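You operate a simulated robot arm through the tools that you are given. There is no shell and no other tool. Be economical: measure what you need, move in short steps, check, and stop when the job is done.

The job below is to be done with a simulated two-armed robot. You get a single attempt, and the scene is never put back.

TASK
Hold the white crate on the top of the long table steady with one hand and put the blue wax block from the top of the long table in it with the other.

It is judged by the outcome, as a careful person would: the job done as asked, and still so three seconds after it is handed in. It fails if anything else is knocked over, pushed out of place, dropped, spilled or broken.

THE ROBOT
Two 7-joint arms with three-finger grippers on one trunk, on a base that drives. Base frame: it is fixed to the floor where the robot stands at the start and does not move with it; the origin is under the middle of the robot, x ahead of it, y to its left, z up; the surface under the hand at the start is at about z = 0.84. Readings come in m, rad, newtons and seconds.
The left shoulder is at the start at [0.078, 0.126, 1.157], the right one opposite. With the tool pointing down near the work surface each hand reaches from about 0.36 to 0.84 m from the robot's upright axis, wherever it stands, measured 20 degrees to its own side. Payload 2.94 kg a hand.
Tool frame (each hand has its own): the origin (TCP) lies between the finger pads and is the grasp point; the fingertips stand 0.03 m ahead of it; z points along the fingers, y is the line along which they close. The gripper opens to 0.128 m. The gripper's body begins 0.093 m behind the TCP.
Orientation is told as [roll, pitch, yaw] about the base's x, y, z axes, in that order, counted from this pose: with the fingers straight down and closing along the base's y, the tool's x points along the base's -x, its y along +y and its z along -z.

THE INTERFACE
- The arms move only by the tool play_rows. It takes "left_commands", "right_commands" or both (then of equal length, played together; a hand with none holds still); each is a list of rows, each a list of 3 entries, a list of its own where there are three numbers: the closure in counts, from 0 (fully open) to 255 (shut), then the shift along the tool's x, y, z in units of 100 mm (1.0 is 100 mm), then the turn, a rotation vector about the tool's x, y, z in units of 90 degrees (1.0 is 90 degrees). In form: [[fingers, [dx, dy, dz], [ax, ay, az]], ...]. A call has 1 to 8 rows; each row is the pose to reach, as a shift and turn from the pose commanded when the call began, along the tool's axes at that moment. A call with a number of a shift or a turn outside -1 to 1 is refused whole. Rows are played at 5 a second. More than 0.05 m and 0.15 rad between two rows, or a gripper value outside its range, and nothing of the call is played. Where a pose cannot be reached the arm comes as near as it can. A force on the tool above 40 N (or 10 N above the force at the start of the call, whichever is more), or a blocked arm, ends the call early, and 0.2 s more pass. The fingers move at their own pace and stop on an object; they squeeze with about 33 N. The grip force told is the motor's: it shows also when the fingers shut on nothing. Time passes only in rows, and 0.2 s behind the last, so rows that repeat a pose let the fingers close. It gives the time, the measured TCP pose, the force on the tool (base axes), the opening and the grip force at its end, in the units of the frame above (readings bear some noise), with the torque about the TCP (base axes, N m) and any sound that the robot's microphone picked up.
- Cameras (640 x 400 px; columns grow to the right, rows downward): "scene" is now at [0.202, -0.0331, 1.3256]; the picture's right is [-0.35, -0.94, 0.00], its down [-0.51, 0.19, -0.84] and it looks along [0.79, -0.29, -0.54] (base axes); focal length 233 px, centre (320, 200). "left" rides on the left gripper at [0.069, 0.015, -0.12] in its tool frame; the picture's right is [-0.21, 0.98, 0.00], its down [-0.82, -0.18, -0.54] and it looks along [-0.53, -0.12, 0.84] (tool axes); focal length 251 px, centre (320, 200). "right" rides on the right gripper at [0.069, -0.015, -0.12] in its tool frame; the picture's right is [0.21, 0.98, 0.00], its down [-0.82, 0.18, -0.54] and it looks along [-0.53, 0.12, 0.84] (tool axes); focal length 251 px, centre (320, 200). There is no depth. A picture from a camera that has moved, and an enlarged one, comes with that camera's place and axes in the base frame and with its lens.
- camera(camera): a new picture of that camera. It takes no simulated time.
- lift_body(by): slides the trunk up (or, below 0, down) by that many m; the arms and the scene camera ride with it, the base frame stays. It gives what a move gives, with no picture.
- roll_base(legs): drives the robot by 1 to 6 legs, each [ahead, left, turn to the left] in m, m and rad, along the robot's own axes; the way and the turn of a leg run together, so that a leg with both is an arc; at most 1.5 m and 3.142 rad a leg. The arms and the cameras ride along, it lands a little off, and it stops where it bumps. It gives what a move gives.
- aim_head(pan, tilt): turns the head with the scene camera to pan (to the left, within 1.396 rad either way) and tilt (down, from -0.506 to 1.204), counted from straight ahead of the robot. It gives what a move gives.
- close_up(camera, box): a new picture of the part [left, top, right, bottom] of that camera's present view, enlarged. It takes no simulated time.
- finish_job(): hands the job in; it is judged then, once.

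Work in short steps. Places have to be worked out from the pictures, the camera data and where the tool is seen: move nearer, look again, correct. Check each grasp and each placing, and mend what went wrong. You have 120 turns and 100 pictures in all, those below and enlarged ones among them. Open the grippers and draw the arms clear of the work before you hand the job in, unless the task says otherwise; then end with one line.

The tools are called after ">>>" as a command line: name --argument value ..., lists and objects as JSON in quotes. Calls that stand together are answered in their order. play_rows: Moves the arms, as the interface text tells. Its arguments: {"type":"object","properties":{"left_commands":{"type":"array","items":{"type":"array"}},"right_commands":{"type":"array","items":{"type":"array"}}},"required":[]} The other tools are called the same way: lift_body (by) slides the trunk up or down; roll_base (legs) drives the base; aim_head (pan, tilt) turns the head that bears the scene camera; camera (camera) takes a picture; close_up (camera, box) takes an enlarged picture of a part of a camera's view; finish_job () hands the job in.

At the start:

```text
t: 0.0
left_ee_pos: [0.4858, 0.0577, 1.2117]
left_tool_rot: [0.0, 0.0, 0.001]
left_wrist_force: [0.0, 0.0, 0.2]
left_moment: [-0.03, 0.01, 0.02]
left_grip_width: 0.128
left_grip_force: 0.0
right_ee_pos: [0.3663, -0.3231, 1.1483]
right_tool_rot: [0.0, 0.0, 0.0]
right_wrist_force: [-0.4, -0.5, -0.7]
right_moment: [0.01, -0.01, 0.02]
right_grip_width: 0.1277
right_grip_force: 0.0
trunk travel left (down, up): [-0.375, 0.172]
robot x, y, heading: [0.0024, 0.0003, -0.002]
head pan, tilt: [-0.356, 0.572]
```

scene: 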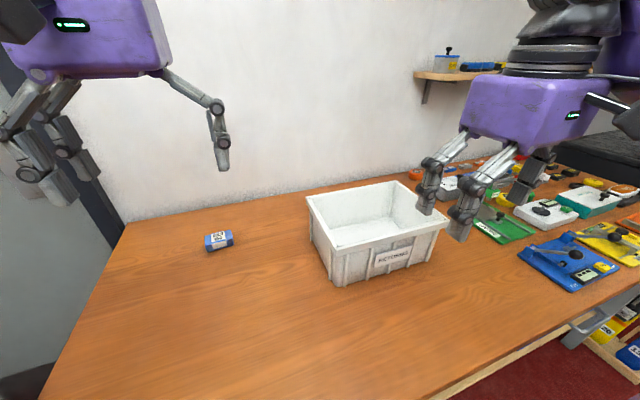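
right: 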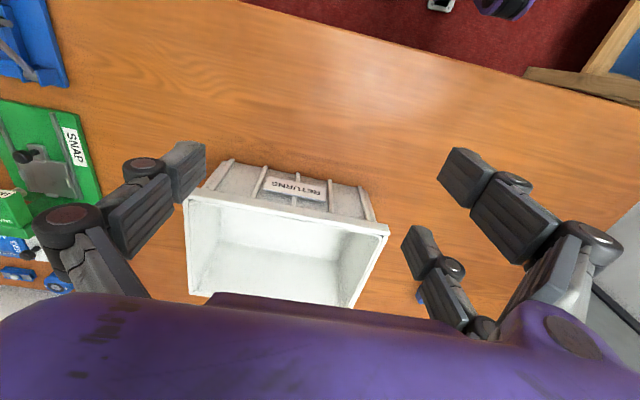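
left: 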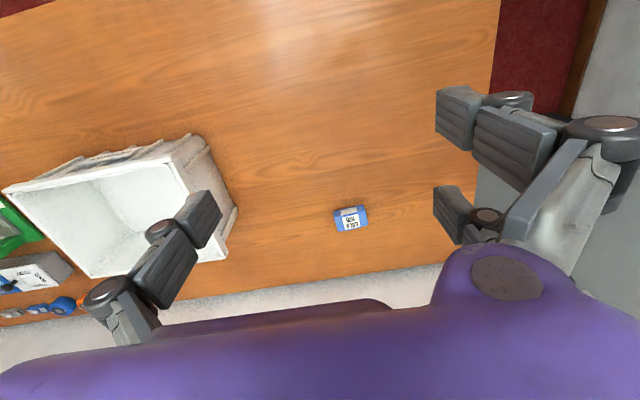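

The crate looks to span about x 0.52–0.70, y −0.19 to −0.46, with the blue block near (0.785, 0.07). I'll enlarge both to check.

>>> close_up --camera "scene" --box '[290, 160, 470, 300]'

>>> close_up --camera "left" --box '[310, 190, 390, 240]'

>>> close_up --camera "scene" --box '[420, 130, 640, 300]'

```text
2.86 times, centred on (380, 230) of scene
camera zoom: at [0.202, -0.0331, 1.3256], right [-0.35, -0.94, 0.0], down [-0.51, 0.19, -0.84], along [0.79, -0.29, -0.54], focal length 667 px, centre (149, 114)
```

zoom: 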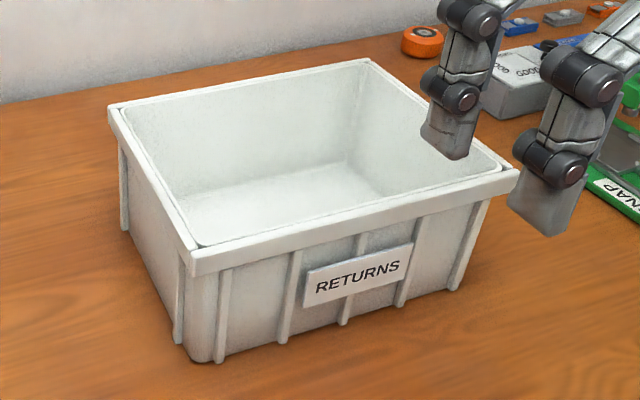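

```text
8.00 times, centred on (350, 215) of left
camera zoom: at [0.4162, 0.073, 1.3319], right [0.21, 0.98, 0.0], down [0.82, -0.18, 0.54], along [0.53, -0.12, -0.84], focal length 2012 px, centre (80, 80)
```

zoom: 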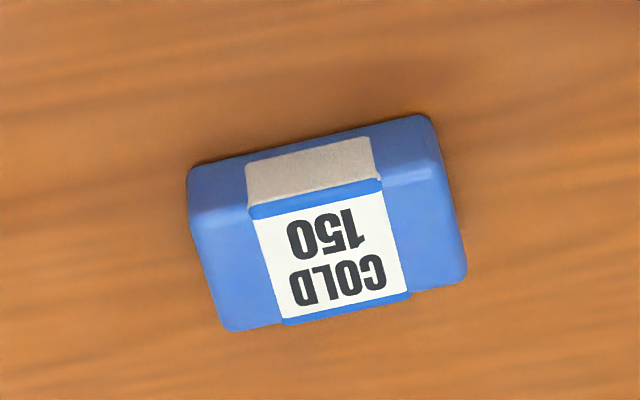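

```text
2.35 times, centred on (530, 215) of scene
camera zoom: at [0.202, -0.0331, 1.3256], right [-0.35, -0.94, 0.0], down [-0.51, 0.19, -0.84], along [0.79, -0.29, -0.54], focal length 549 px, centre (-174, 165)
```

zoom: 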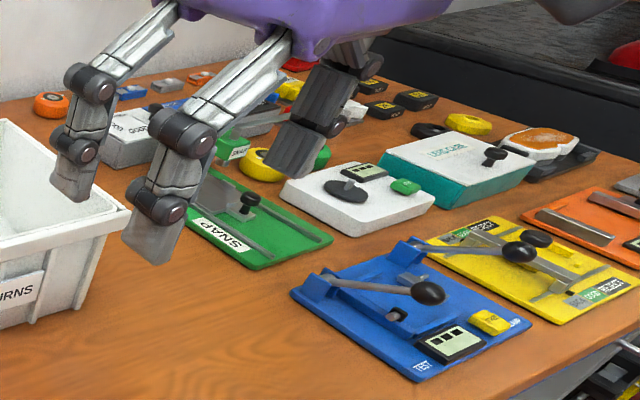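

The block carries a "COLD 150" wax label and measures about 0.07 × 0.04 × 0.028 m, centred near (0.785, 0.067), long side along y. The crate rim is at z ≈ 0.995, x 0.503–0.709, y −0.18 to −0.468. I'll bring the left hand toward the block and the right hand above the crate's right end wall.

>>> play_rows --left_commands '[[0, [-0.25, 0, 0.25], [0, 0, 0]], [0, [-0.5, 0, 0.5], [0, 0, 0]], [0, [-0.75, 0.05, 0.75], [0, 0, 0]], [0, [-1, 0.09, 1], [0, 0, 0]]]' --right_commands '[[0, [-0.25, -0.17, 0], [0, 0, 0]], [0, [-0.5, -0.35, 0], [0, 0, 0]], [0, [-0.75, -0.52, 0], [0, 0, 0]], [0, [-1, -0.7, 0], [0, 0, 0]]]'

>>> play_rows --left_commands '[[0, [-0.25, 0, 0.12], [0, 0, 0]], [0, [-0.5, 0, 0.25], [0, 0, 0]], [0, [-0.75, 0, 0.37], [0, 0, 0]], [0, [-1, 0, 0.5], [0, 0, 0]]]' --right_commands '[[0, [-0.25, -0.17, 0], [0, 0, 0]], [0, [-0.5, -0.35, 0], [0, 0, 0]], [0, [-0.75, -0.52, 0], [0, 0, 0]], [0, [-1, -0.69, 0], [0, 0, 0]]]'

>>> play_rows --left_commands '[[0, [-0.25, 0, 0.1], [0, 0, 0]], [0, [-0.5, 0, 0.2], [0, 0, 0]], [0, [-0.75, 0, 0.3], [0, 0, 0]], [0, [-0.98, 0, 0.4], [0, 0, 0]]]' --right_commands '[[0, [-0.1, 0, 0], [0, 0, 0]], [0, [-0.2, 0, 0], [0, 0, 0]], [0, [-0.3, 0, 0], [0, 0, 0]], [0, [-0.4, 0, 0], [0, 0, 0]]]'

>>> camera --camera "scene"

>>> camera --camera "left"

>>> camera --camera "right"

```text
t: 1.0
left_ee_pos: [0.5849, 0.0677, 1.112]
left_tool_rot: [0.001, 0.002, 0.0]
left_wrist_force: [0.1, -0.2, -0.6]
left_moment: [0.0, 0.01, -0.04]
left_grip_width: 0.128
left_grip_force: 0.0
right_ee_pos: [0.4687, -0.3938, 1.1485]
right_tool_rot: [0.001, -0.001, 0.001]
right_wrist_force: [0.8, 0.3, 0.6]
right_moment: [-0.01, 0.02, -0.02]
right_grip_width: 0.1279
right_grip_force: 0.0
trunk travel left (down, up): [-0.375, 0.172]
robot x, y, heading: [0.0008, 0.0017, -0.005]
head pan, tilt: [-0.356, 0.572]
```

```text
t: 2.0
left_ee_pos: [0.6868, 0.068, 1.0611]
left_tool_rot: [0.0, 0.002, 0.001]
left_wrist_force: [0.9, 0.0, 0.7]
left_moment: [0.01, 0.08, 0.02]
left_grip_width: 0.1278
left_grip_force: 0.1
right_ee_pos: [0.5689, -0.4611, 1.1455]
right_tool_rot: [0.001, 0.002, 0.002]
right_wrist_force: [0.1, -0.2, -0.5]
right_moment: [-0.01, 0.06, 0.02]
right_grip_width: 0.1281
right_grip_force: 0.0
trunk travel left (down, up): [-0.375, 0.172]
robot x, y, heading: [0.004, -0.0001, 0.002]
head pan, tilt: [-0.356, 0.572]
```

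```text
t: 3.0
left_ee_pos: [0.7862, 0.0661, 1.0214]
left_tool_rot: [0.0, 0.0, 0.0]
left_wrist_force: [1.0, 0.7, -0.2]
left_moment: [-0.01, 0.03, 0.01]
left_grip_width: 0.128
left_grip_force: 0.0
right_ee_pos: [0.6075, -0.46, 1.1481]
right_tool_rot: [0.001, 0.002, 0.001]
right_wrist_force: [-0.1, 0.0, -0.5]
right_moment: [0.01, 0.04, 0.04]
right_grip_width: 0.1276
right_grip_force: 0.1
trunk travel left (down, up): [-0.375, 0.172]
robot x, y, heading: [0.0001, -0.001, 0.002]
head pan, tilt: [-0.356, 0.572]
```

```text
93 pictures are left
camera scene: at [0.2034, -0.0341, 1.3253], right [-0.35, -0.94, 0.0], down [-0.51, 0.19, -0.84], along [0.79, -0.29, -0.54], focal length 233 px, centre (320, 200)
```

scene: 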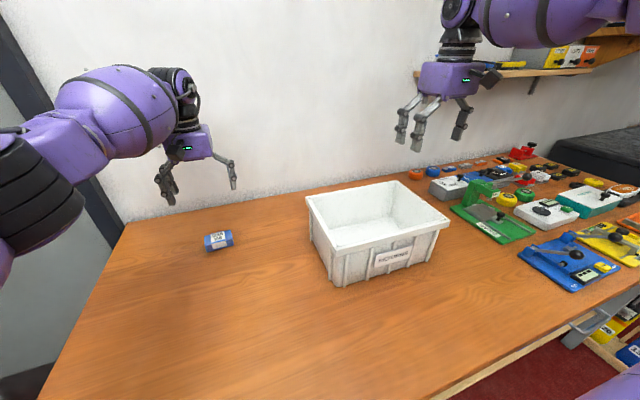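

```text
92 pictures are left
camera left: at [0.7177, 0.0807, 1.1417], right [0.22, 0.98, 0.0], down [0.82, -0.18, 0.54], along [0.53, -0.12, -0.84], focal length 251 px, centre (320, 200)
```

left: 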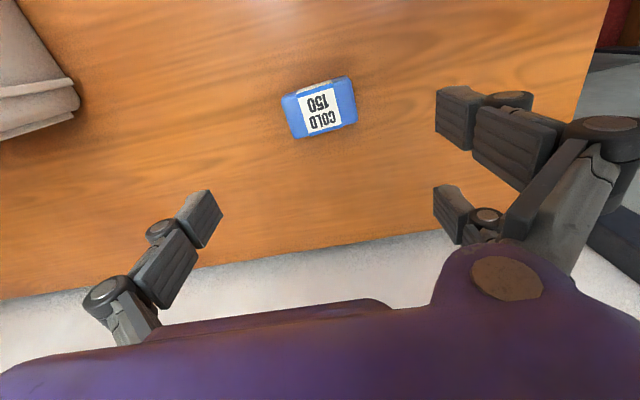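

```text
91 pictures are left
camera right: at [0.5379, -0.4756, 1.2681], right [-0.21, 0.98, 0.0], down [0.82, 0.18, 0.54], along [0.53, 0.12, -0.84], focal length 251 px, centre (320, 200)
```

right: 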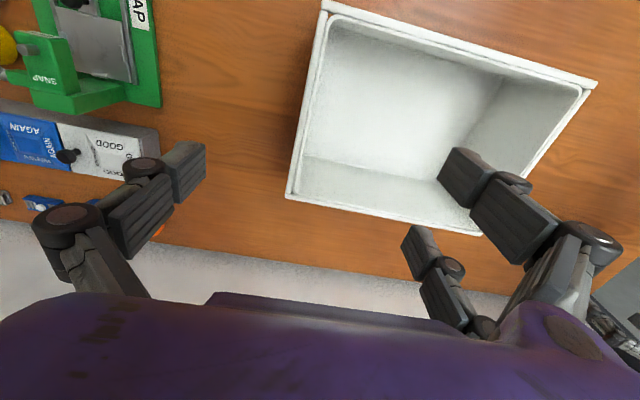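

Block top centre refines to about (0.779, 0.067) and the right wall's rim to y ≈ −0.470. Both hands go down 0.10 m with those corrections, then I'll look again.

>>> play_rows --left_commands '[[0, [0.02, 0, 0.25], [0, 0, 0]], [0, [0.04, 0, 0.5], [0, 0, 0]], [0, [0.06, 0, 0.75], [0, 0, 0]], [0, [0.06, 0, 1], [0, 0, 0]]]' --right_commands '[[0, [0, -0.05, 0.25], [0, 0, 0]], [0, [0, -0.1, 0.5], [0, 0, 0]], [0, [0, -0.1, 0.75], [0, 0, 0]], [0, [0, -0.1, 0.95], [0, 0, 0]]]'

>>> camera --camera "scene"

>>> camera --camera "left"

>>> camera --camera "right"

```text
t: 4.0
left_ee_pos: [0.7774, 0.0666, 0.9206]
left_tool_rot: [0.001, 0.0, 0.0]
left_wrist_force: [0.3, -0.4, -0.2]
left_moment: [0.01, 0.04, -0.01]
left_grip_width: 0.1279
left_grip_force: 0.1
right_ee_pos: [0.607, -0.4707, 1.053]
right_tool_rot: [0.0, 0.0, 0.0]
right_wrist_force: [-0.6, 0.2, -1.3]
right_moment: [0.0, 0.02, 0.02]
right_grip_width: 0.1278
right_grip_force: 0.1
trunk travel left (down, up): [-0.375, 0.172]
robot x, y, heading: [0.0029, -0.0021, 0.001]
head pan, tilt: [-0.356, 0.572]
```

```text
90 pictures are left
camera scene: at [0.2028, -0.0336, 1.3254], right [-0.35, -0.94, 0.0], down [-0.51, 0.19, -0.84], along [0.79, -0.29, -0.54], focal length 233 px, centre (320, 200)
```

scene: 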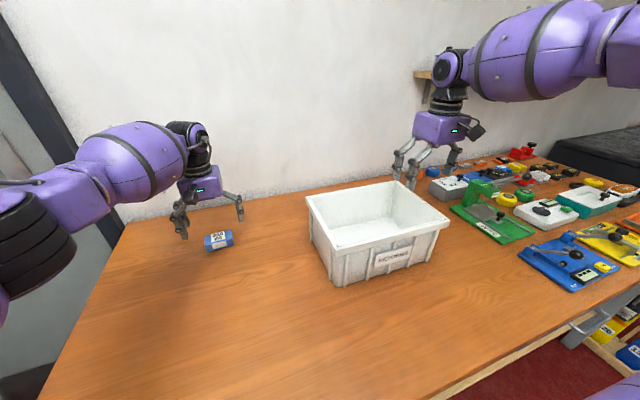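

```text
89 pictures are left
camera left: at [0.7087, 0.0809, 1.0421], right [0.21, 0.98, 0.0], down [0.82, -0.18, 0.54], along [0.53, -0.12, -0.84], focal length 251 px, centre (320, 200)
```

left: 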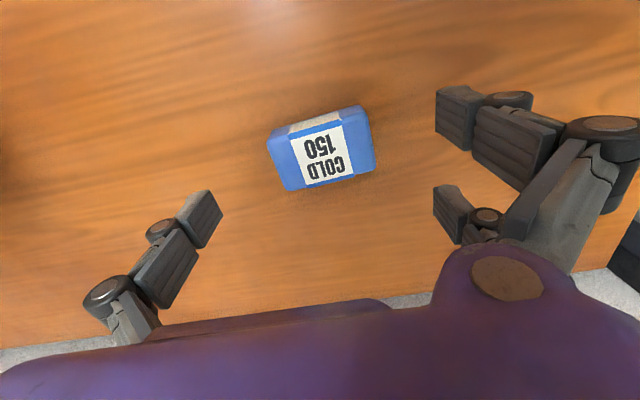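

```text
88 pictures are left
camera right: at [0.5375, -0.4855, 1.1719], right [-0.21, 0.98, 0.0], down [0.82, 0.18, 0.54], along [0.53, 0.12, -0.84], focal length 251 px, centre (320, 200)
```

right: 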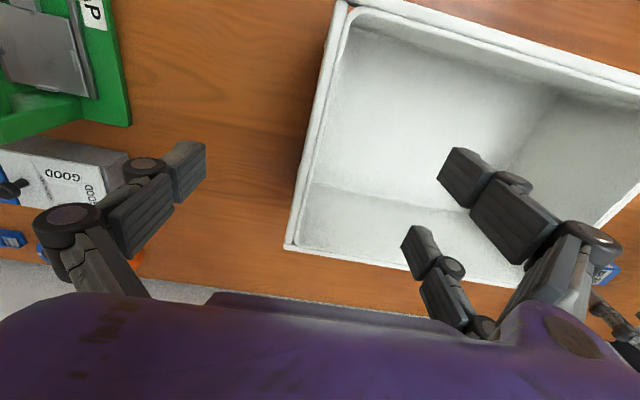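

The left hand straddles the block well and the right wall is about 3 mm further out than the right TCP. I lower the left hand to the table and close on the block while the right hand straddles the rim.

>>> play_rows --left_commands '[[0, [0, 0, 0.15], [0, 0, 0]], [0, [0, 0, 0.3], [0, 0, 0]], [0, [0, 0, 0.44], [0, 0, 0]], [255, [0, 0, 0.44], [0, 0, 0]], [255, [0, 0, 0.44], [0, 0, 0]], [255, [0, 0, 0.44], [0, 0, 0]], [255, [0, 0, 0.44], [0, 0, 0]]]' --right_commands '[[0, [0, -0.03, 0.1], [0, 0, 0]], [0, [0, -0.03, 0.2], [0, 0, 0]], [0, [0, -0.03, 0.3], [0, 0, 0]], [0, [0, -0.03, 0.4], [0, 0, 0]], [0, [0, -0.03, 0.5], [0, 0, 0]], [0, [0, -0.03, 0.6], [0, 0, 0]], [0, [0, -0.03, 0.68], [0, 0, 0]]]'

>>> camera --camera "left"

>>> camera --camera "right"

>>> close_up --camera "scene" --box '[300, 90, 520, 290]'

```text
t: 5.6
left_ee_pos: [0.7762, 0.066, 0.8793]
left_tool_rot: [0.001, -0.001, 0.0]
left_wrist_force: [-0.1, -0.9, 1.5]
left_moment: [0.07, -0.02, 0.0]
left_grip_width: 0.0759
left_grip_force: 33.5
right_ee_pos: [0.6086, -0.4737, 0.9838]
right_tool_rot: [-0.002, -0.001, 0.0]
right_wrist_force: [0.3, -0.4, 0.3]
right_moment: [0.0, -0.01, -0.02]
right_grip_width: 0.128
right_grip_force: 0.1
trunk travel left (down, up): [-0.375, 0.172]
robot x, y, heading: [0.0038, 0.0007, -0.001]
head pan, tilt: [-0.356, 0.572]
```

```text
87 pictures are left
camera left: at [0.7078, 0.0815, 0.9987], right [0.21, 0.98, 0.0], down [0.82, -0.18, 0.54], along [0.53, -0.12, -0.84], focal length 251 px, centre (320, 200)
```

left: 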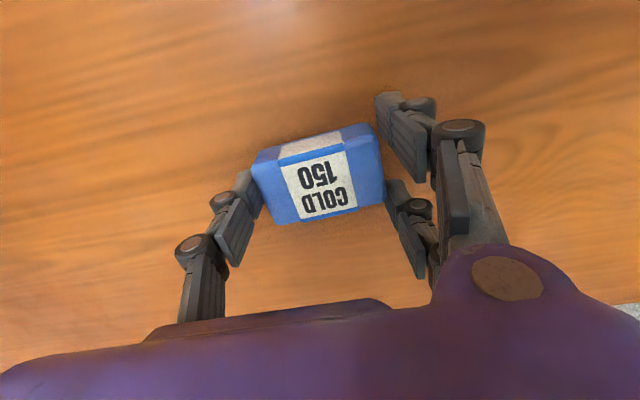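

```text
86 pictures are left
camera right: at [0.5377, -0.4879, 1.1046], right [-0.21, 0.98, 0.0], down [0.82, 0.18, 0.54], along [0.53, 0.12, -0.84], focal length 251 px, centre (320, 200)
```

right: 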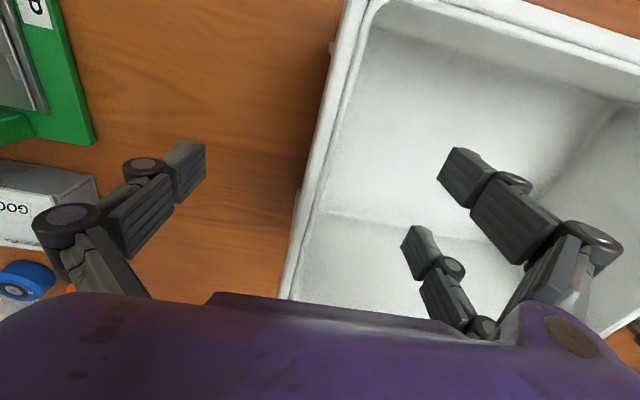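

```text
2.00 times, centred on (410, 190) of scene
camera zoom: at [0.2019, -0.0332, 1.3256], right [-0.35, -0.94, 0.0], down [-0.51, 0.19, -0.84], along [0.79, -0.29, -0.54], focal length 467 px, centre (140, 220)
```

zoom: 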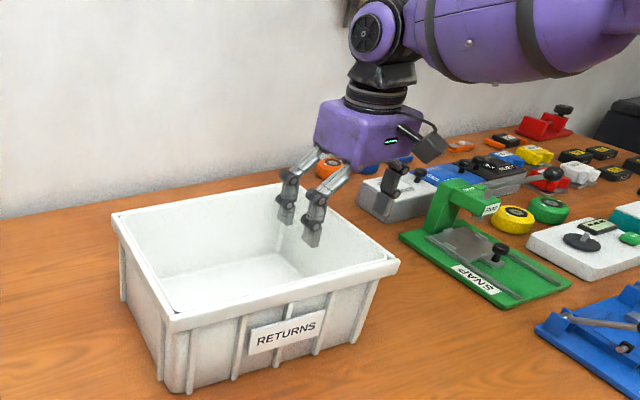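

The block is gripped (width 0.076, 33 N). On the right, the rim sits about 5 mm outward of the TCP, so I shift there and close gently over several rows, holding the left still.

>>> play_rows --right_commands '[[0, [0, -0.05, 0.05], [0, 0, 0]], [120, [0, -0.05, 0.08], [0, 0, 0]], [200, [0, -0.05, 0.08], [0, 0, 0]], [255, [0, -0.05, 0.08], [0, 0, 0]], [255, [0, -0.05, 0.08], [0, 0, 0]], [255, [0, -0.05, 0.08], [0, 0, 0]]]'

>>> play_rows --left_commands '[[255, [0, 0, -0.25], [0, 0, 0]], [255, [0, 0, -0.5], [0, 0, 0]], [255, [0, 0, -0.75], [0, 0, 0]], [255, [0, 0, -1], [0, 0, 0]]]'

>>> camera --camera "right"

>>> camera --camera "scene"

```text
t: 7.0
left_ee_pos: [0.7763, 0.0662, 0.8789]
left_tool_rot: [0.0, 0.001, 0.0]
left_wrist_force: [-0.7, 0.8, 1.5]
left_moment: [0.07, 0.01, 0.05]
left_grip_width: 0.0756
left_grip_force: 33.0
right_ee_pos: [0.6072, -0.4788, 0.9765]
right_tool_rot: [0.0, 0.0, -0.001]
right_wrist_force: [1.0, 1.3, -0.2]
right_moment: [0.02, -0.16, -0.38]
right_grip_width: 0.012
right_grip_force: 33.1
trunk travel left (down, up): [-0.375, 0.172]
robot x, y, heading: [0.0027, -0.0007, 0.003]
head pan, tilt: [-0.356, 0.572]
```

```text
t: 8.0
left_ee_pos: [0.7774, 0.0647, 0.9779]
left_tool_rot: [-0.001, 0.001, 0.0]
left_wrist_force: [0.0, -0.2, -0.4]
left_moment: [0.0, 0.03, 0.01]
left_grip_width: 0.0001
left_grip_force: 2.8
right_ee_pos: [0.6073, -0.478, 0.9763]
right_tool_rot: [0.001, -0.002, 0.0]
right_wrist_force: [-0.5, -0.8, 0.1]
right_moment: [0.04, -0.56, -0.2]
right_grip_width: 0.012
right_grip_force: 32.6
trunk travel left (down, up): [-0.375, 0.172]
robot x, y, heading: [-0.0013, 0.0015, 0.002]
head pan, tilt: [-0.356, 0.572]
```

```text
84 pictures are left
camera right: at [0.5374, -0.4932, 1.0965], right [-0.21, 0.98, 0.0], down [0.82, 0.18, 0.54], along [0.53, 0.12, -0.84], focal length 251 px, centre (320, 200)
```

right: 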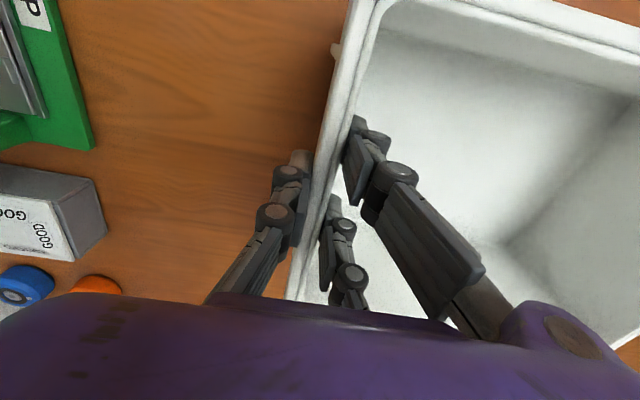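

```text
83 pictures are left
camera scene: at [0.2018, -0.0333, 1.3256], right [-0.35, -0.94, 0.0], down [-0.51, 0.19, -0.84], along [0.79, -0.29, -0.54], focal length 233 px, centre (320, 200)
```

scene: 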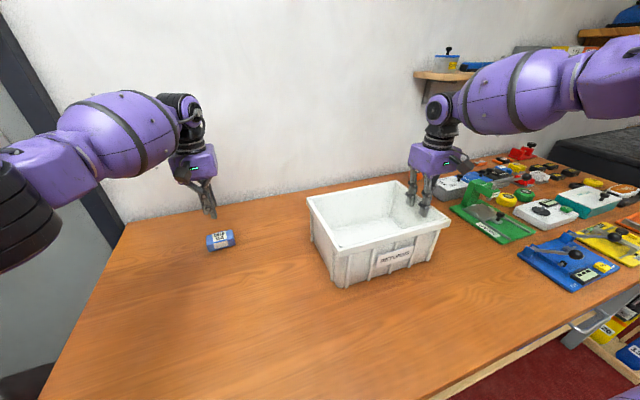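

The crate wall is held, but the block slipped out of the left fingers and is still on the table. I reopen the left hand and look at the block.

>>> play_rows --left_commands '[[0, [0, 0, 0], [0, 0, 0]], [0, [0, 0, 0], [0, 0, 0]], [0, [0, 0, 0], [0, 0, 0]]]'

>>> close_up --camera "left" --box '[230, 100, 390, 200]'

>>> close_up --camera "scene" --box '[190, 215, 254, 255]'

```text
t: 8.8
left_ee_pos: [0.7766, 0.0654, 0.9786]
left_tool_rot: [-0.002, 0.0, 0.001]
left_wrist_force: [-0.4, 0.1, 0.3]
left_moment: [-0.01, -0.01, 0.01]
left_grip_width: 0.0921
left_grip_force: 0.1
right_ee_pos: [0.607, -0.4793, 0.9757]
right_tool_rot: [-0.003, 0.001, -0.002]
right_wrist_force: [-0.3, -1.0, 0.4]
right_moment: [0.0, -0.23, -0.28]
right_grip_width: 0.012
right_grip_force: 32.7
trunk travel left (down, up): [-0.375, 0.172]
robot x, y, heading: [-0.0003, 0.0023, 0.003]
head pan, tilt: [-0.356, 0.572]
```

```text
4.00 times, centred on (310, 150) of left
camera zoom: at [0.7079, 0.0807, 1.0982], right [0.21, 0.98, 0.0], down [0.82, -0.18, 0.54], along [0.53, -0.12, -0.84], focal length 1006 px, centre (360, 400)
```

zoom: 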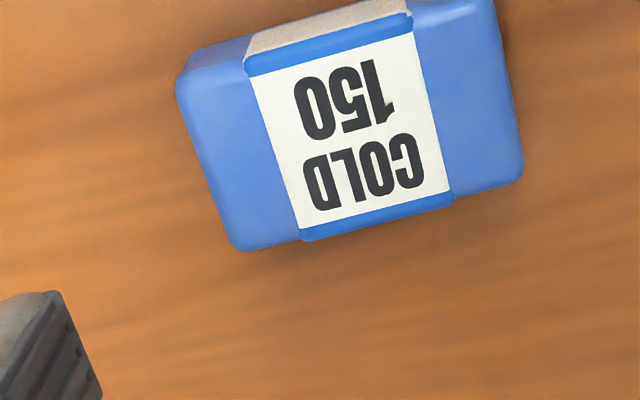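

```text
10.00 times, centred on (222, 235) of scene
camera zoom: at [0.2019, -0.0332, 1.3256], right [-0.35, -0.94, 0.0], down [-0.51, 0.19, -0.84], along [0.79, -0.29, -0.54], focal length 2334 px, centre (1300, -150)
```

zoom: 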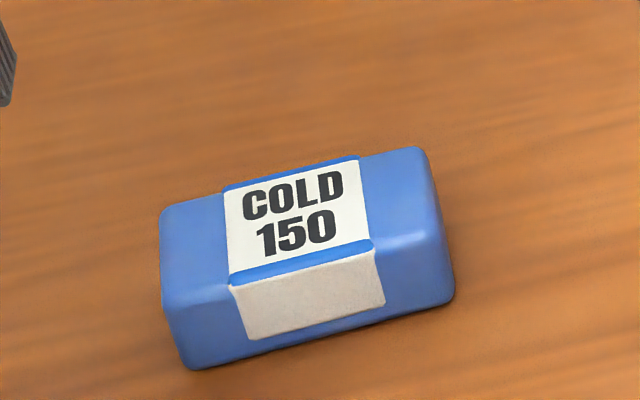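

The block now sits at about (0.781, 0.063), turned roughly 2°. I'll grip it again, lower and with the yaw matched. First I go down nearly to the table.

>>> play_rows --left_commands '[[0, [-0.03, -0.03, 0.25], [0, 0, -0.02]], [0, [-0.03, -0.03, 0.5], [0, 0, -0.02]], [0, [-0.03, -0.03, 0.75], [0, 0, -0.02]], [0, [-0.03, -0.03, 1.0], [0, 0, -0.02]]]'

>>> play_rows --left_commands '[[0, [0, 0, 0.03], [0, 0, 0]], [0, [0, 0, 0.06], [0, 0, 0]], [0, [0, 0, 0.06], [0, 0, 0]]]'

>>> camera --camera "left"

```text
t: 9.8
left_ee_pos: [0.7799, 0.0629, 0.8754]
left_tool_rot: [0.001, -0.001, 0.032]
left_wrist_force: [0.4, -0.1, 0.0]
left_moment: [-0.02, 0.03, -0.03]
left_grip_width: 0.1279
left_grip_force: 0.2
right_ee_pos: [0.6068, -0.4793, 0.9756]
right_tool_rot: [-0.002, 0.0, -0.001]
right_wrist_force: [0.0, -1.0, -0.4]
right_moment: [-0.04, 0.23, -0.21]
right_grip_width: 0.0117
right_grip_force: 32.7
trunk travel left (down, up): [-0.375, 0.172]
robot x, y, heading: [0.0001, -0.0038, -0.001]
head pan, tilt: [-0.356, 0.572]
```

```text
t: 10.6
left_ee_pos: [0.7789, 0.0622, 0.8706]
left_tool_rot: [0.001, 0.0, 0.031]
left_wrist_force: [-0.6, -0.4, 0.0]
left_moment: [0.0, -0.01, 0.02]
left_grip_width: 0.1279
left_grip_force: 0.1
right_ee_pos: [0.6069, -0.4789, 0.9758]
right_tool_rot: [0.001, -0.001, 0.002]
right_wrist_force: [0.0, -1.4, 0.4]
right_moment: [-0.06, 0.25, -0.16]
right_grip_width: 0.0118
right_grip_force: 32.9
trunk travel left (down, up): [-0.375, 0.172]
robot x, y, heading: [0.0003, 0.0018, -0.0]
head pan, tilt: [-0.356, 0.572]
```

```text
80 pictures are left
camera left: at [0.7106, 0.0757, 0.9908], right [0.18, 0.98, 0.0], down [0.83, -0.15, 0.54], along [0.53, -0.1, -0.84], focal length 251 px, centre (320, 200)
```

left: 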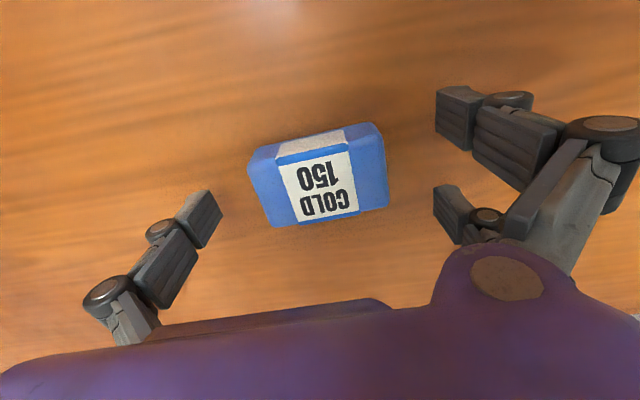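

The tips are just above the table and the block is centred. I close and then lift only 3 cm to test the grip.

>>> play_rows --left_commands '[[255, [0, 0, 0], [0, 0, 0]], [255, [0, 0, 0], [0, 0, 0]], [255, [0, 0, 0], [0, 0, 0]], [255, [0, 0, 0], [0, 0, 0]], [255, [0, 0, 0], [0, 0, 0]]]'

>>> play_rows --left_commands '[[255, [0, 0, -0.05], [0, 0, 0]], [255, [0, 0, -0.1], [0, 0, 0]], [255, [0, 0, -0.15], [0, 0, 0]], [255, [0, 0, -0.2], [0, 0, 0]], [255, [0, 0, -0.25], [0, 0, 0]], [255, [0, 0, -0.3], [0, 0, 0]]]'

>>> camera --camera "left"

>>> close_up --camera "scene" --box '[170, 180, 266, 260]'

```text
t: 11.8
left_ee_pos: [0.7792, 0.0628, 0.8708]
left_tool_rot: [0.0, 0.001, 0.031]
left_wrist_force: [1.3, 0.0, 2.2]
left_moment: [-0.08, -0.01, 0.02]
left_grip_width: 0.0741
left_grip_force: 33.0
right_ee_pos: [0.608, -0.4788, 0.977]
right_tool_rot: [-0.002, 0.002, -0.001]
right_wrist_force: [0.0, -0.5, -0.8]
right_moment: [-0.04, 0.06, -0.16]
right_grip_width: 0.0116
right_grip_force: 33.0
trunk travel left (down, up): [-0.375, 0.172]
robot x, y, heading: [0.0, 0.0027, 0.003]
head pan, tilt: [-0.356, 0.572]
```

```text
t: 13.2
left_ee_pos: [0.7786, 0.0639, 0.8996]
left_tool_rot: [0.0, 0.001, 0.033]
left_wrist_force: [0.2, -0.1, -0.5]
left_moment: [0.03, 0.03, -0.01]
left_grip_width: 0.0747
left_grip_force: 33.2
right_ee_pos: [0.6093, -0.4795, 0.9753]
right_tool_rot: [0.001, -0.001, 0.0]
right_wrist_force: [-1.3, -2.2, -0.6]
right_moment: [-0.04, -0.03, -0.11]
right_grip_width: 0.0119
right_grip_force: 33.2
trunk travel left (down, up): [-0.375, 0.172]
robot x, y, heading: [-0.0023, 0.0013, 0.0]
head pan, tilt: [-0.356, 0.572]
```

```text
79 pictures are left
camera left: at [0.7101, 0.0764, 1.0218], right [0.18, 0.98, 0.0], down [0.83, -0.15, 0.54], along [0.53, -0.1, -0.84], focal length 251 px, centre (320, 200)
```

left: 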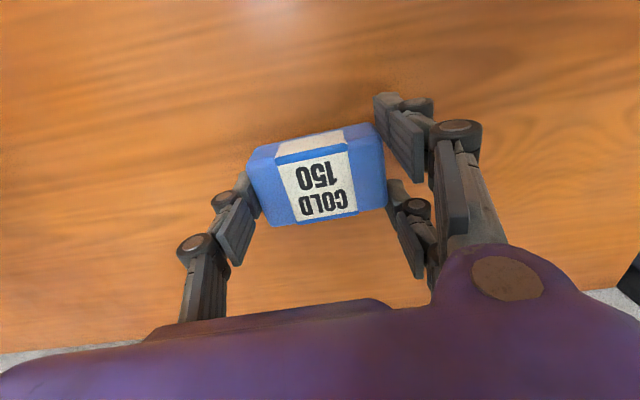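

```text
5.00 times, centred on (218, 220) of scene
camera zoom: at [0.2019, -0.0333, 1.3256], right [-0.35, -0.94, 0.0], down [-0.51, 0.19, -0.84], along [0.79, -0.29, -0.54], focal length 1167 px, centre (830, 100)
```

zoom: 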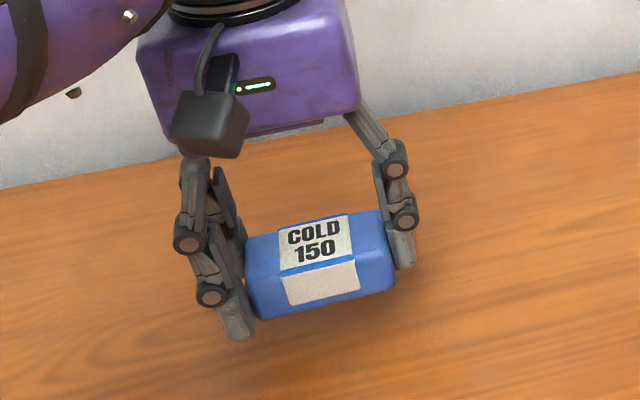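

The block is off the table in the left hand and the grip is steady. I continue lifting slowly.

>>> play_rows --left_commands '[[255, [0, 0, -0.1], [0, 0, 0]], [255, [0, 0, -0.2], [0, 0, 0]], [255, [0, 0, -0.32], [0, 0, 0]], [255, [0, 0, -0.46], [0, 0, 0]], [255, [0, 0, -0.6], [0, 0, 0]], [255, [0, 0, -0.74], [0, 0, 0]], [255, [0, 0, -0.88], [0, 0, 0]], [255, [0, 0, -1], [0, 0, 0]]]'

>>> camera --camera "left"

```text
t: 15.0
left_ee_pos: [0.7799, 0.0637, 1.002]
left_tool_rot: [-0.001, 0.001, 0.03]
left_wrist_force: [-0.5, -0.1, -1.3]
left_moment: [0.01, 0.01, 0.03]
left_grip_width: 0.0742
left_grip_force: 32.7
right_ee_pos: [0.6073, -0.48, 0.9764]
right_tool_rot: [0.0, 0.0, -0.001]
right_wrist_force: [-1.0, -1.0, 0.9]
right_moment: [-0.02, 0.08, -0.11]
right_grip_width: 0.0117
right_grip_force: 33.7
trunk travel left (down, up): [-0.375, 0.172]
robot x, y, heading: [-0.0009, 0.0023, 0.001]
head pan, tilt: [-0.356, 0.572]
```

```text
77 pictures are left
camera left: at [0.7102, 0.0761, 1.1225], right [0.18, 0.98, 0.0], down [0.83, -0.15, 0.54], along [0.53, -0.1, -0.84], focal length 251 px, centre (320, 200)
```

left: 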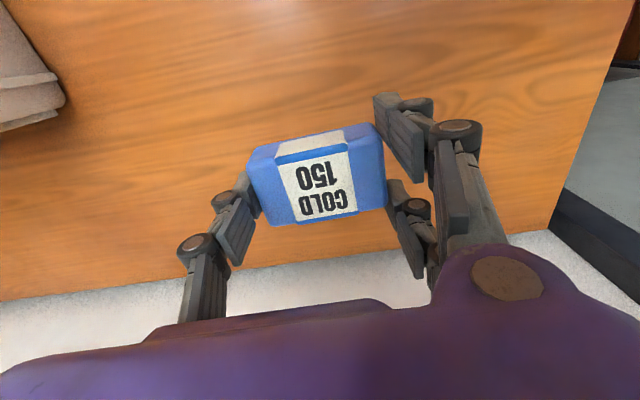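

The grip is unchanged. I raise above rim height while starting back toward the crate, at moderate speed.

>>> play_rows --left_commands '[[255, [0, 0, -0.2], [0, 0, 0]], [255, [0.05, -0.1, -0.4], [0, 0, 0]], [255, [0.15, -0.25, -0.6], [0, 0, 0]], [255, [0.25, -0.4, -0.75], [0, 0, 0]], [255, [0.35, -0.6, -0.8], [0, 0, 0]], [255, [0.45, -0.8, -0.8], [0, 0, 0]], [255, [0.55, -1, -0.8], [0, 0, 0]]]'

>>> play_rows --left_commands '[[255, [0.12, -0.2, 0], [0, 0, 0]], [255, [0.24, -0.4, 0], [0, 0, 0]], [255, [0.36, -0.6, 0], [0, 0, 0]], [255, [0.48, -0.8, 0], [0, 0, 0]], [255, [0.6, -1, 0], [0, 0, 0]]]'

>>> camera --camera "scene"

>>> camera --camera "left"

```text
t: 16.6
left_ee_pos: [0.7284, -0.0383, 1.0833]
left_tool_rot: [0.0, 0.0, 0.031]
left_wrist_force: [-0.1, 0.6, -1.2]
left_moment: [0.02, -0.05, 0.01]
left_grip_width: 0.0744
left_grip_force: 32.9
right_ee_pos: [0.6062, -0.4785, 0.9766]
right_tool_rot: [0.0, 0.002, 0.003]
right_wrist_force: [0.3, -1.6, -0.4]
right_moment: [0.12, 0.03, -0.14]
right_grip_width: 0.0118
right_grip_force: 33.0
trunk travel left (down, up): [-0.375, 0.172]
robot x, y, heading: [-0.0004, -0.0002, 0.004]
head pan, tilt: [-0.356, 0.572]
```

```text
t: 17.8
left_ee_pos: [0.6729, -0.1405, 1.0823]
left_tool_rot: [0.0, 0.0, 0.031]
left_wrist_force: [0.3, 0.2, -1.1]
left_moment: [0.01, 0.0, -0.02]
left_grip_width: 0.0742
left_grip_force: 33.2
right_ee_pos: [0.6074, -0.4793, 0.9756]
right_tool_rot: [0.001, 0.001, 0.0]
right_wrist_force: [0.1, 1.1, 0.2]
right_moment: [0.16, -0.16, -0.13]
right_grip_width: 0.0118
right_grip_force: 32.6
trunk travel left (down, up): [-0.375, 0.172]
robot x, y, heading: [0.0006, 0.001, 0.0]
head pan, tilt: [-0.356, 0.572]
```

```text
76 pictures are left
camera scene: at [0.2019, -0.0336, 1.3256], right [-0.35, -0.94, 0.0], down [-0.51, 0.19, -0.84], along [0.79, -0.29, -0.54], focal length 233 px, centre (320, 200)
```

scene: 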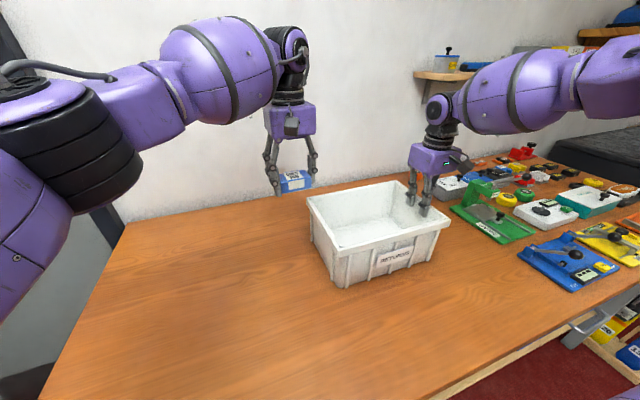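

```text
75 pictures are left
camera left: at [0.6022, -0.1276, 1.203], right [0.18, 0.98, 0.0], down [0.83, -0.15, 0.54], along [0.53, -0.1, -0.84], focal length 251 px, centre (320, 200)
```

left: 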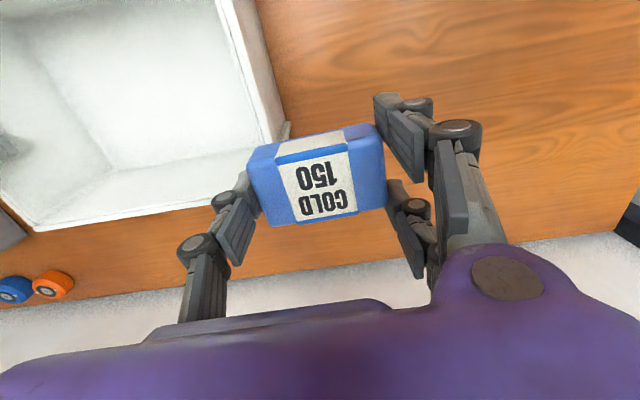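

All stable; the block clears the rim by about 5 cm. I continue over the crate to about (0.607, −0.27).

>>> play_rows --left_commands '[[255, [0.12, -0.2, 0], [0, 0, 0]], [255, [0.24, -0.4, 0], [0, 0, 0]], [255, [0.36, -0.6, 0], [0, 0, 0]], [255, [0.48, -0.8, 0], [0, 0, 0]], [255, [0.6, -1, 0], [0, 0, 0]]]'

>>> play_rows --left_commands '[[255, [0.05, -0.1, 0], [0, 0, 0]], [255, [0.08, -0.2, 0], [0, 0, 0]], [255, [0.1, -0.28, 0], [0, 0, 0]]]'

>>> camera --camera "scene"

>>> camera --camera "left"

>>> camera --camera "right"

```text
t: 19.0
left_ee_pos: [0.6149, -0.2422, 1.0837]
left_tool_rot: [-0.001, 0.0, 0.034]
left_wrist_force: [-1.3, 0.3, -1.2]
left_moment: [0.02, 0.02, -0.01]
left_grip_width: 0.074
left_grip_force: 33.4
right_ee_pos: [0.6077, -0.479, 0.9757]
right_tool_rot: [0.0, 0.0, -0.001]
right_wrist_force: [-0.1, 0.6, 0.4]
right_moment: [0.16, -0.15, -0.14]
right_grip_width: 0.0118
right_grip_force: 33.0
trunk travel left (down, up): [-0.375, 0.172]
robot x, y, heading: [0.0002, 0.0015, 0.0]
head pan, tilt: [-0.356, 0.572]
```

```text
t: 19.8
left_ee_pos: [0.6047, -0.2709, 1.0818]
left_tool_rot: [-0.001, 0.002, 0.033]
left_wrist_force: [0.5, 0.1, -1.4]
left_moment: [0.04, 0.0, -0.02]
left_grip_width: 0.0741
left_grip_force: 33.2
right_ee_pos: [0.6082, -0.4786, 0.976]
right_tool_rot: [0.002, 0.0, 0.0]
right_wrist_force: [0.5, -1.0, -0.2]
right_moment: [0.06, 0.01, -0.1]
right_grip_width: 0.0121
right_grip_force: 32.6
trunk travel left (down, up): [-0.375, 0.172]
robot x, y, heading: [-0.0001, -0.001, -0.002]
head pan, tilt: [-0.356, 0.572]
```

```text
74 pictures are left
camera scene: at [0.202, -0.0334, 1.3256], right [-0.35, -0.94, 0.0], down [-0.51, 0.19, -0.84], along [0.79, -0.29, -0.54], focal length 233 px, centre (320, 200)
```

scene: 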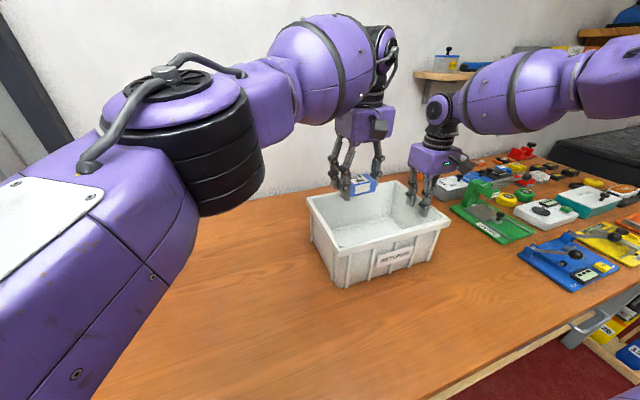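

```text
73 pictures are left
camera left: at [0.536, -0.2581, 1.2026], right [0.18, 0.98, 0.0], down [0.83, -0.15, 0.54], along [0.53, -0.1, -0.84], focal length 251 px, centre (320, 200)
```

left: 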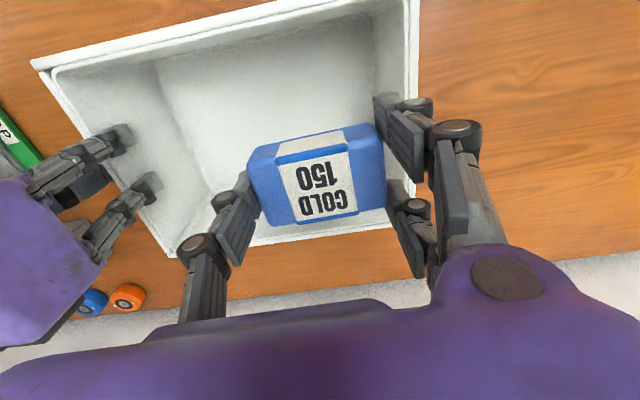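

```text
72 pictures are left
camera right: at [0.5376, -0.4931, 1.0965], right [-0.21, 0.98, 0.0], down [0.82, 0.18, 0.54], along [0.53, 0.12, -0.84], focal length 251 px, centre (320, 200)
```

right: 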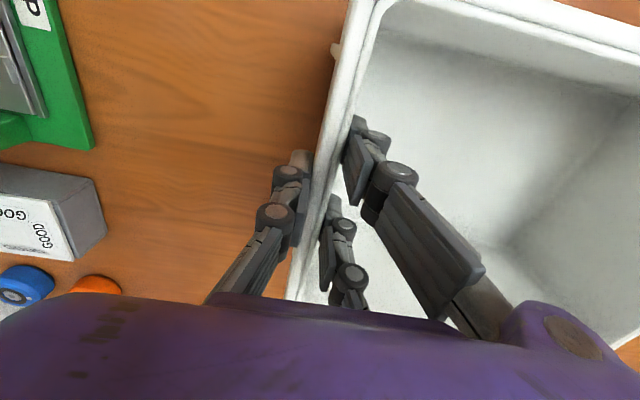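

The left inner wall is at about y −0.20, so I shift to y ≈ −0.305 for finger clearance, still clear of the right hand, and start down.

>>> play_rows --left_commands '[[255, [0, -0.12, 0], [0, 0, 0]], [255, [0, -0.25, 0.0], [0, 0, 0]], [255, [0, -0.35, 0.1], [0, 0, 0]], [255, [0, -0.35, 0.3], [0, 0, 0]], [255, [0, -0.35, 0.5], [0, 0, 0]], [255, [0, -0.35, 0.7], [0, 0, 0]]]'

>>> camera --camera "left"

>>> close_up --camera "scene" --box '[290, 80, 490, 290]'

```text
t: 21.2
left_ee_pos: [0.6058, -0.3036, 1.0117]
left_tool_rot: [-0.002, 0.002, 0.03]
left_wrist_force: [0.2, 0.1, -0.4]
left_moment: [0.0, 0.02, -0.02]
left_grip_width: 0.0742
left_grip_force: 33.3
left hand out of reach, approached as far as the arm can: row 2, 3, 4
right_ee_pos: [0.6072, -0.4789, 0.977]
right_tool_rot: [0.002, -0.001, -0.001]
right_wrist_force: [0.3, -0.3, 0.7]
right_moment: [0.04, -0.05, -0.23]
right_grip_width: 0.0117
right_grip_force: 32.7
trunk travel left (down, up): [-0.375, 0.172]
robot x, y, heading: [0.0016, -0.0001, 0.001]
head pan, tilt: [-0.356, 0.572]
```

```text
71 pictures are left
camera left: at [0.537, -0.2913, 1.1313], right [0.18, 0.98, 0.0], down [0.83, -0.15, 0.54], along [0.53, -0.1, -0.84], focal length 251 px, centre (320, 200)
```

left: 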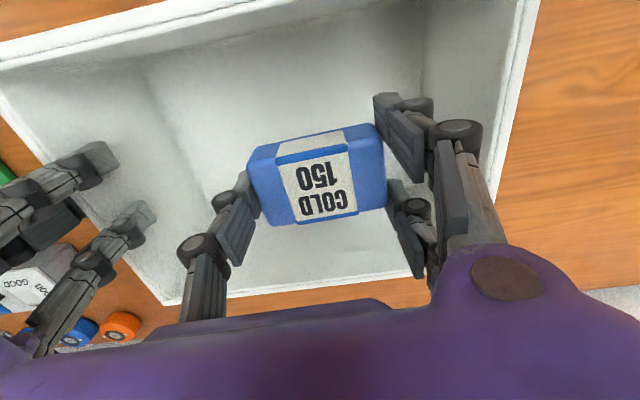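

```text
1.90 times, centred on (390, 185) of scene
camera zoom: at [0.2021, -0.0331, 1.3255], right [-0.35, -0.94, 0.0], down [-0.51, 0.19, -0.84], along [0.79, -0.29, -0.54], focal length 444 px, centre (187, 229)
```

zoom: 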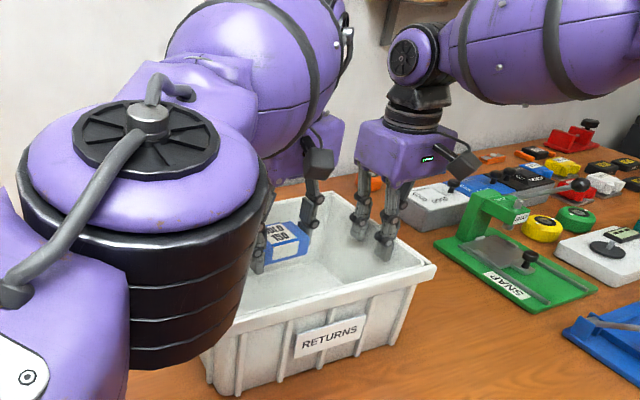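

Clearances look good and the block is entering the crate. I descend further in small steps, watching forces and the elbow.

>>> play_rows --left_commands '[[255, [0, 0, 0.15], [0, 0, 0]], [255, [0, 0, 0.3], [0, 0, 0]], [255, [0, 0, 0.45], [0, 0, 0]], [255, [0, 0, 0.6], [0, 0, 0]]]'

>>> camera --camera "left"

>>> camera --camera "scene"

>>> camera --camera "right"

```text
t: 22.2
left_ee_pos: [0.6056, -0.3048, 0.951]
left_tool_rot: [0.002, -0.002, 0.03]
left_wrist_force: [0.4, 0.8, -0.6]
left_moment: [-0.01, 0.02, -0.02]
left_grip_width: 0.0742
left_grip_force: 33.4
right_ee_pos: [0.6073, -0.4787, 0.9762]
right_tool_rot: [0.0, -0.001, 0.001]
right_wrist_force: [-0.4, -0.9, -0.1]
right_moment: [-0.05, -0.04, -0.3]
right_grip_width: 0.0118
right_grip_force: 33.3
trunk travel left (down, up): [-0.375, 0.172]
robot x, y, heading: [-0.0004, 0.0017, 0.001]
head pan, tilt: [-0.356, 0.572]
```

```text
69 pictures are left
camera left: at [0.5375, -0.292, 1.0708], right [0.18, 0.98, 0.0], down [0.83, -0.15, 0.54], along [0.53, -0.1, -0.84], focal length 251 px, centre (320, 200)
```

left: 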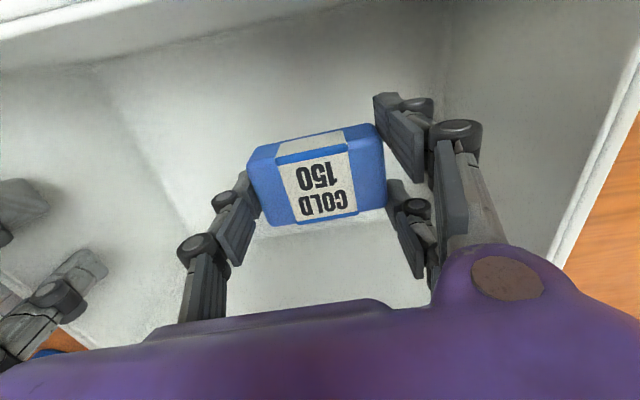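

```text
68 pictures are left
camera scene: at [0.202, -0.0332, 1.3256], right [-0.35, -0.94, 0.0], down [-0.51, 0.19, -0.84], along [0.79, -0.29, -0.54], focal length 233 px, centre (320, 200)
```

scene: 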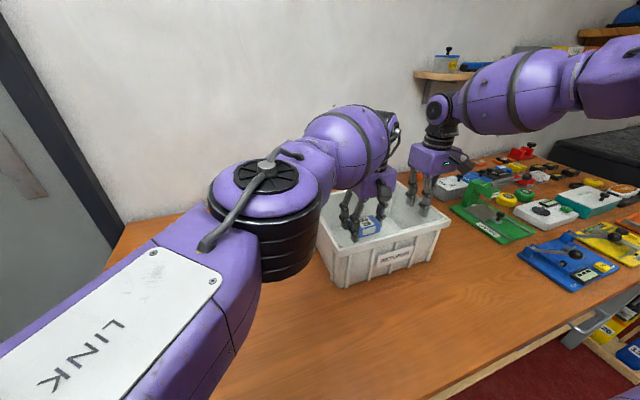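

```text
67 pictures are left
camera right: at [0.5375, -0.4931, 1.0965], right [-0.21, 0.98, 0.0], down [0.82, 0.18, 0.54], along [0.53, 0.12, -0.84], focal length 251 px, centre (320, 200)
```

right: 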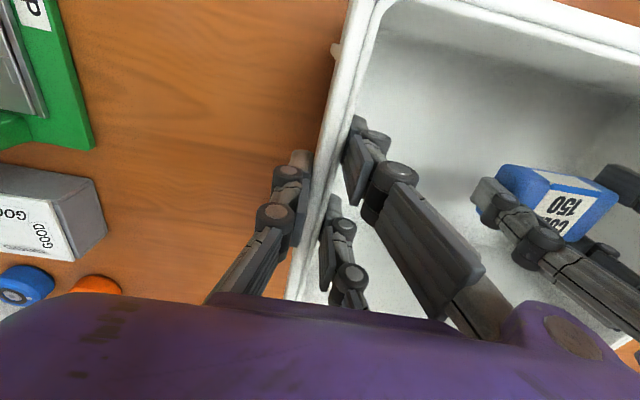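

Everything is clear and forces are near zero. I go down another 5 cm so the block ends close to the crate floor.

>>> play_rows --left_commands '[[255, [0, 0, 0.12], [0, 0, 0]], [255, [0, 0, 0.24], [0, 0, 0]], [255, [0, 0, 0.36], [0, 0, 0]], [255, [0, 0, 0.48], [0, 0, 0]]]'

>>> camera --camera "left"

>>> camera --camera "scene"

>>> camera --camera "right"

```text
t: 23.2
left_ee_pos: [0.606, -0.3063, 0.9039]
left_tool_rot: [0.0, -0.001, 0.031]
left_wrist_force: [0.0, 0.1, -1.1]
left_moment: [0.0, -0.01, 0.03]
left_grip_width: 0.0739
left_grip_force: 33.4
right_ee_pos: [0.6054, -0.479, 0.9769]
right_tool_rot: [-0.001, -0.001, 0.0]
right_wrist_force: [-0.2, -1.2, 0.4]
right_moment: [-0.03, 0.06, -0.24]
right_grip_width: 0.0117
right_grip_force: 33.3
trunk travel left (down, up): [-0.375, 0.172]
robot x, y, heading: [0.0, -0.0007, -0.001]
head pan, tilt: [-0.356, 0.572]
```

```text
66 pictures are left
camera left: at [0.537, -0.2918, 1.0237], right [0.18, 0.98, 0.0], down [0.83, -0.15, 0.54], along [0.53, -0.1, -0.84], focal length 251 px, centre (320, 200)
```

left: 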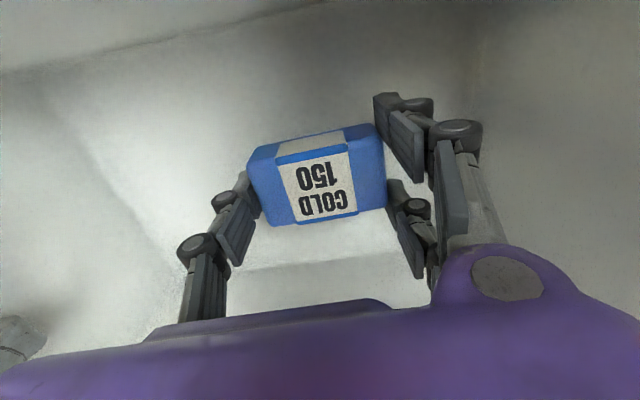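

```text
65 pictures are left
camera scene: at [0.202, -0.0333, 1.3256], right [-0.35, -0.94, 0.0], down [-0.51, 0.19, -0.84], along [0.79, -0.29, -0.54], focal length 233 px, centre (320, 200)
```

scene: 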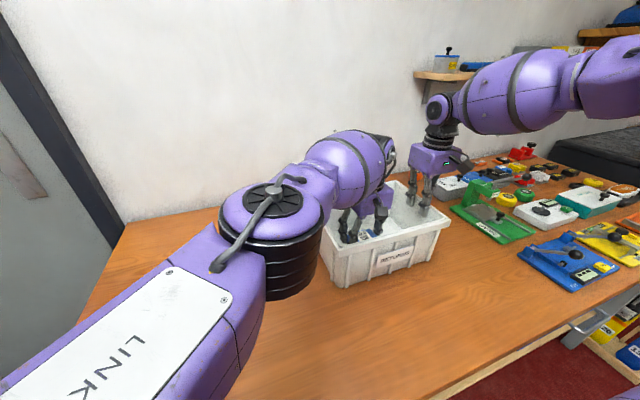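

```text
64 pictures are left
camera right: at [0.5375, -0.4932, 1.0965], right [-0.21, 0.98, 0.0], down [0.82, 0.18, 0.54], along [0.53, 0.12, -0.84], focal length 251 px, centre (320, 200)
```

right: 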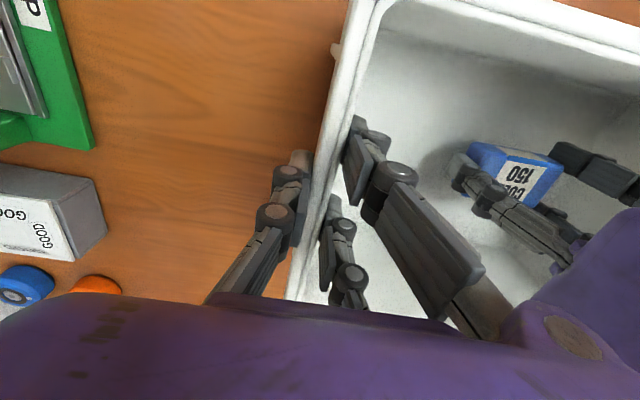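

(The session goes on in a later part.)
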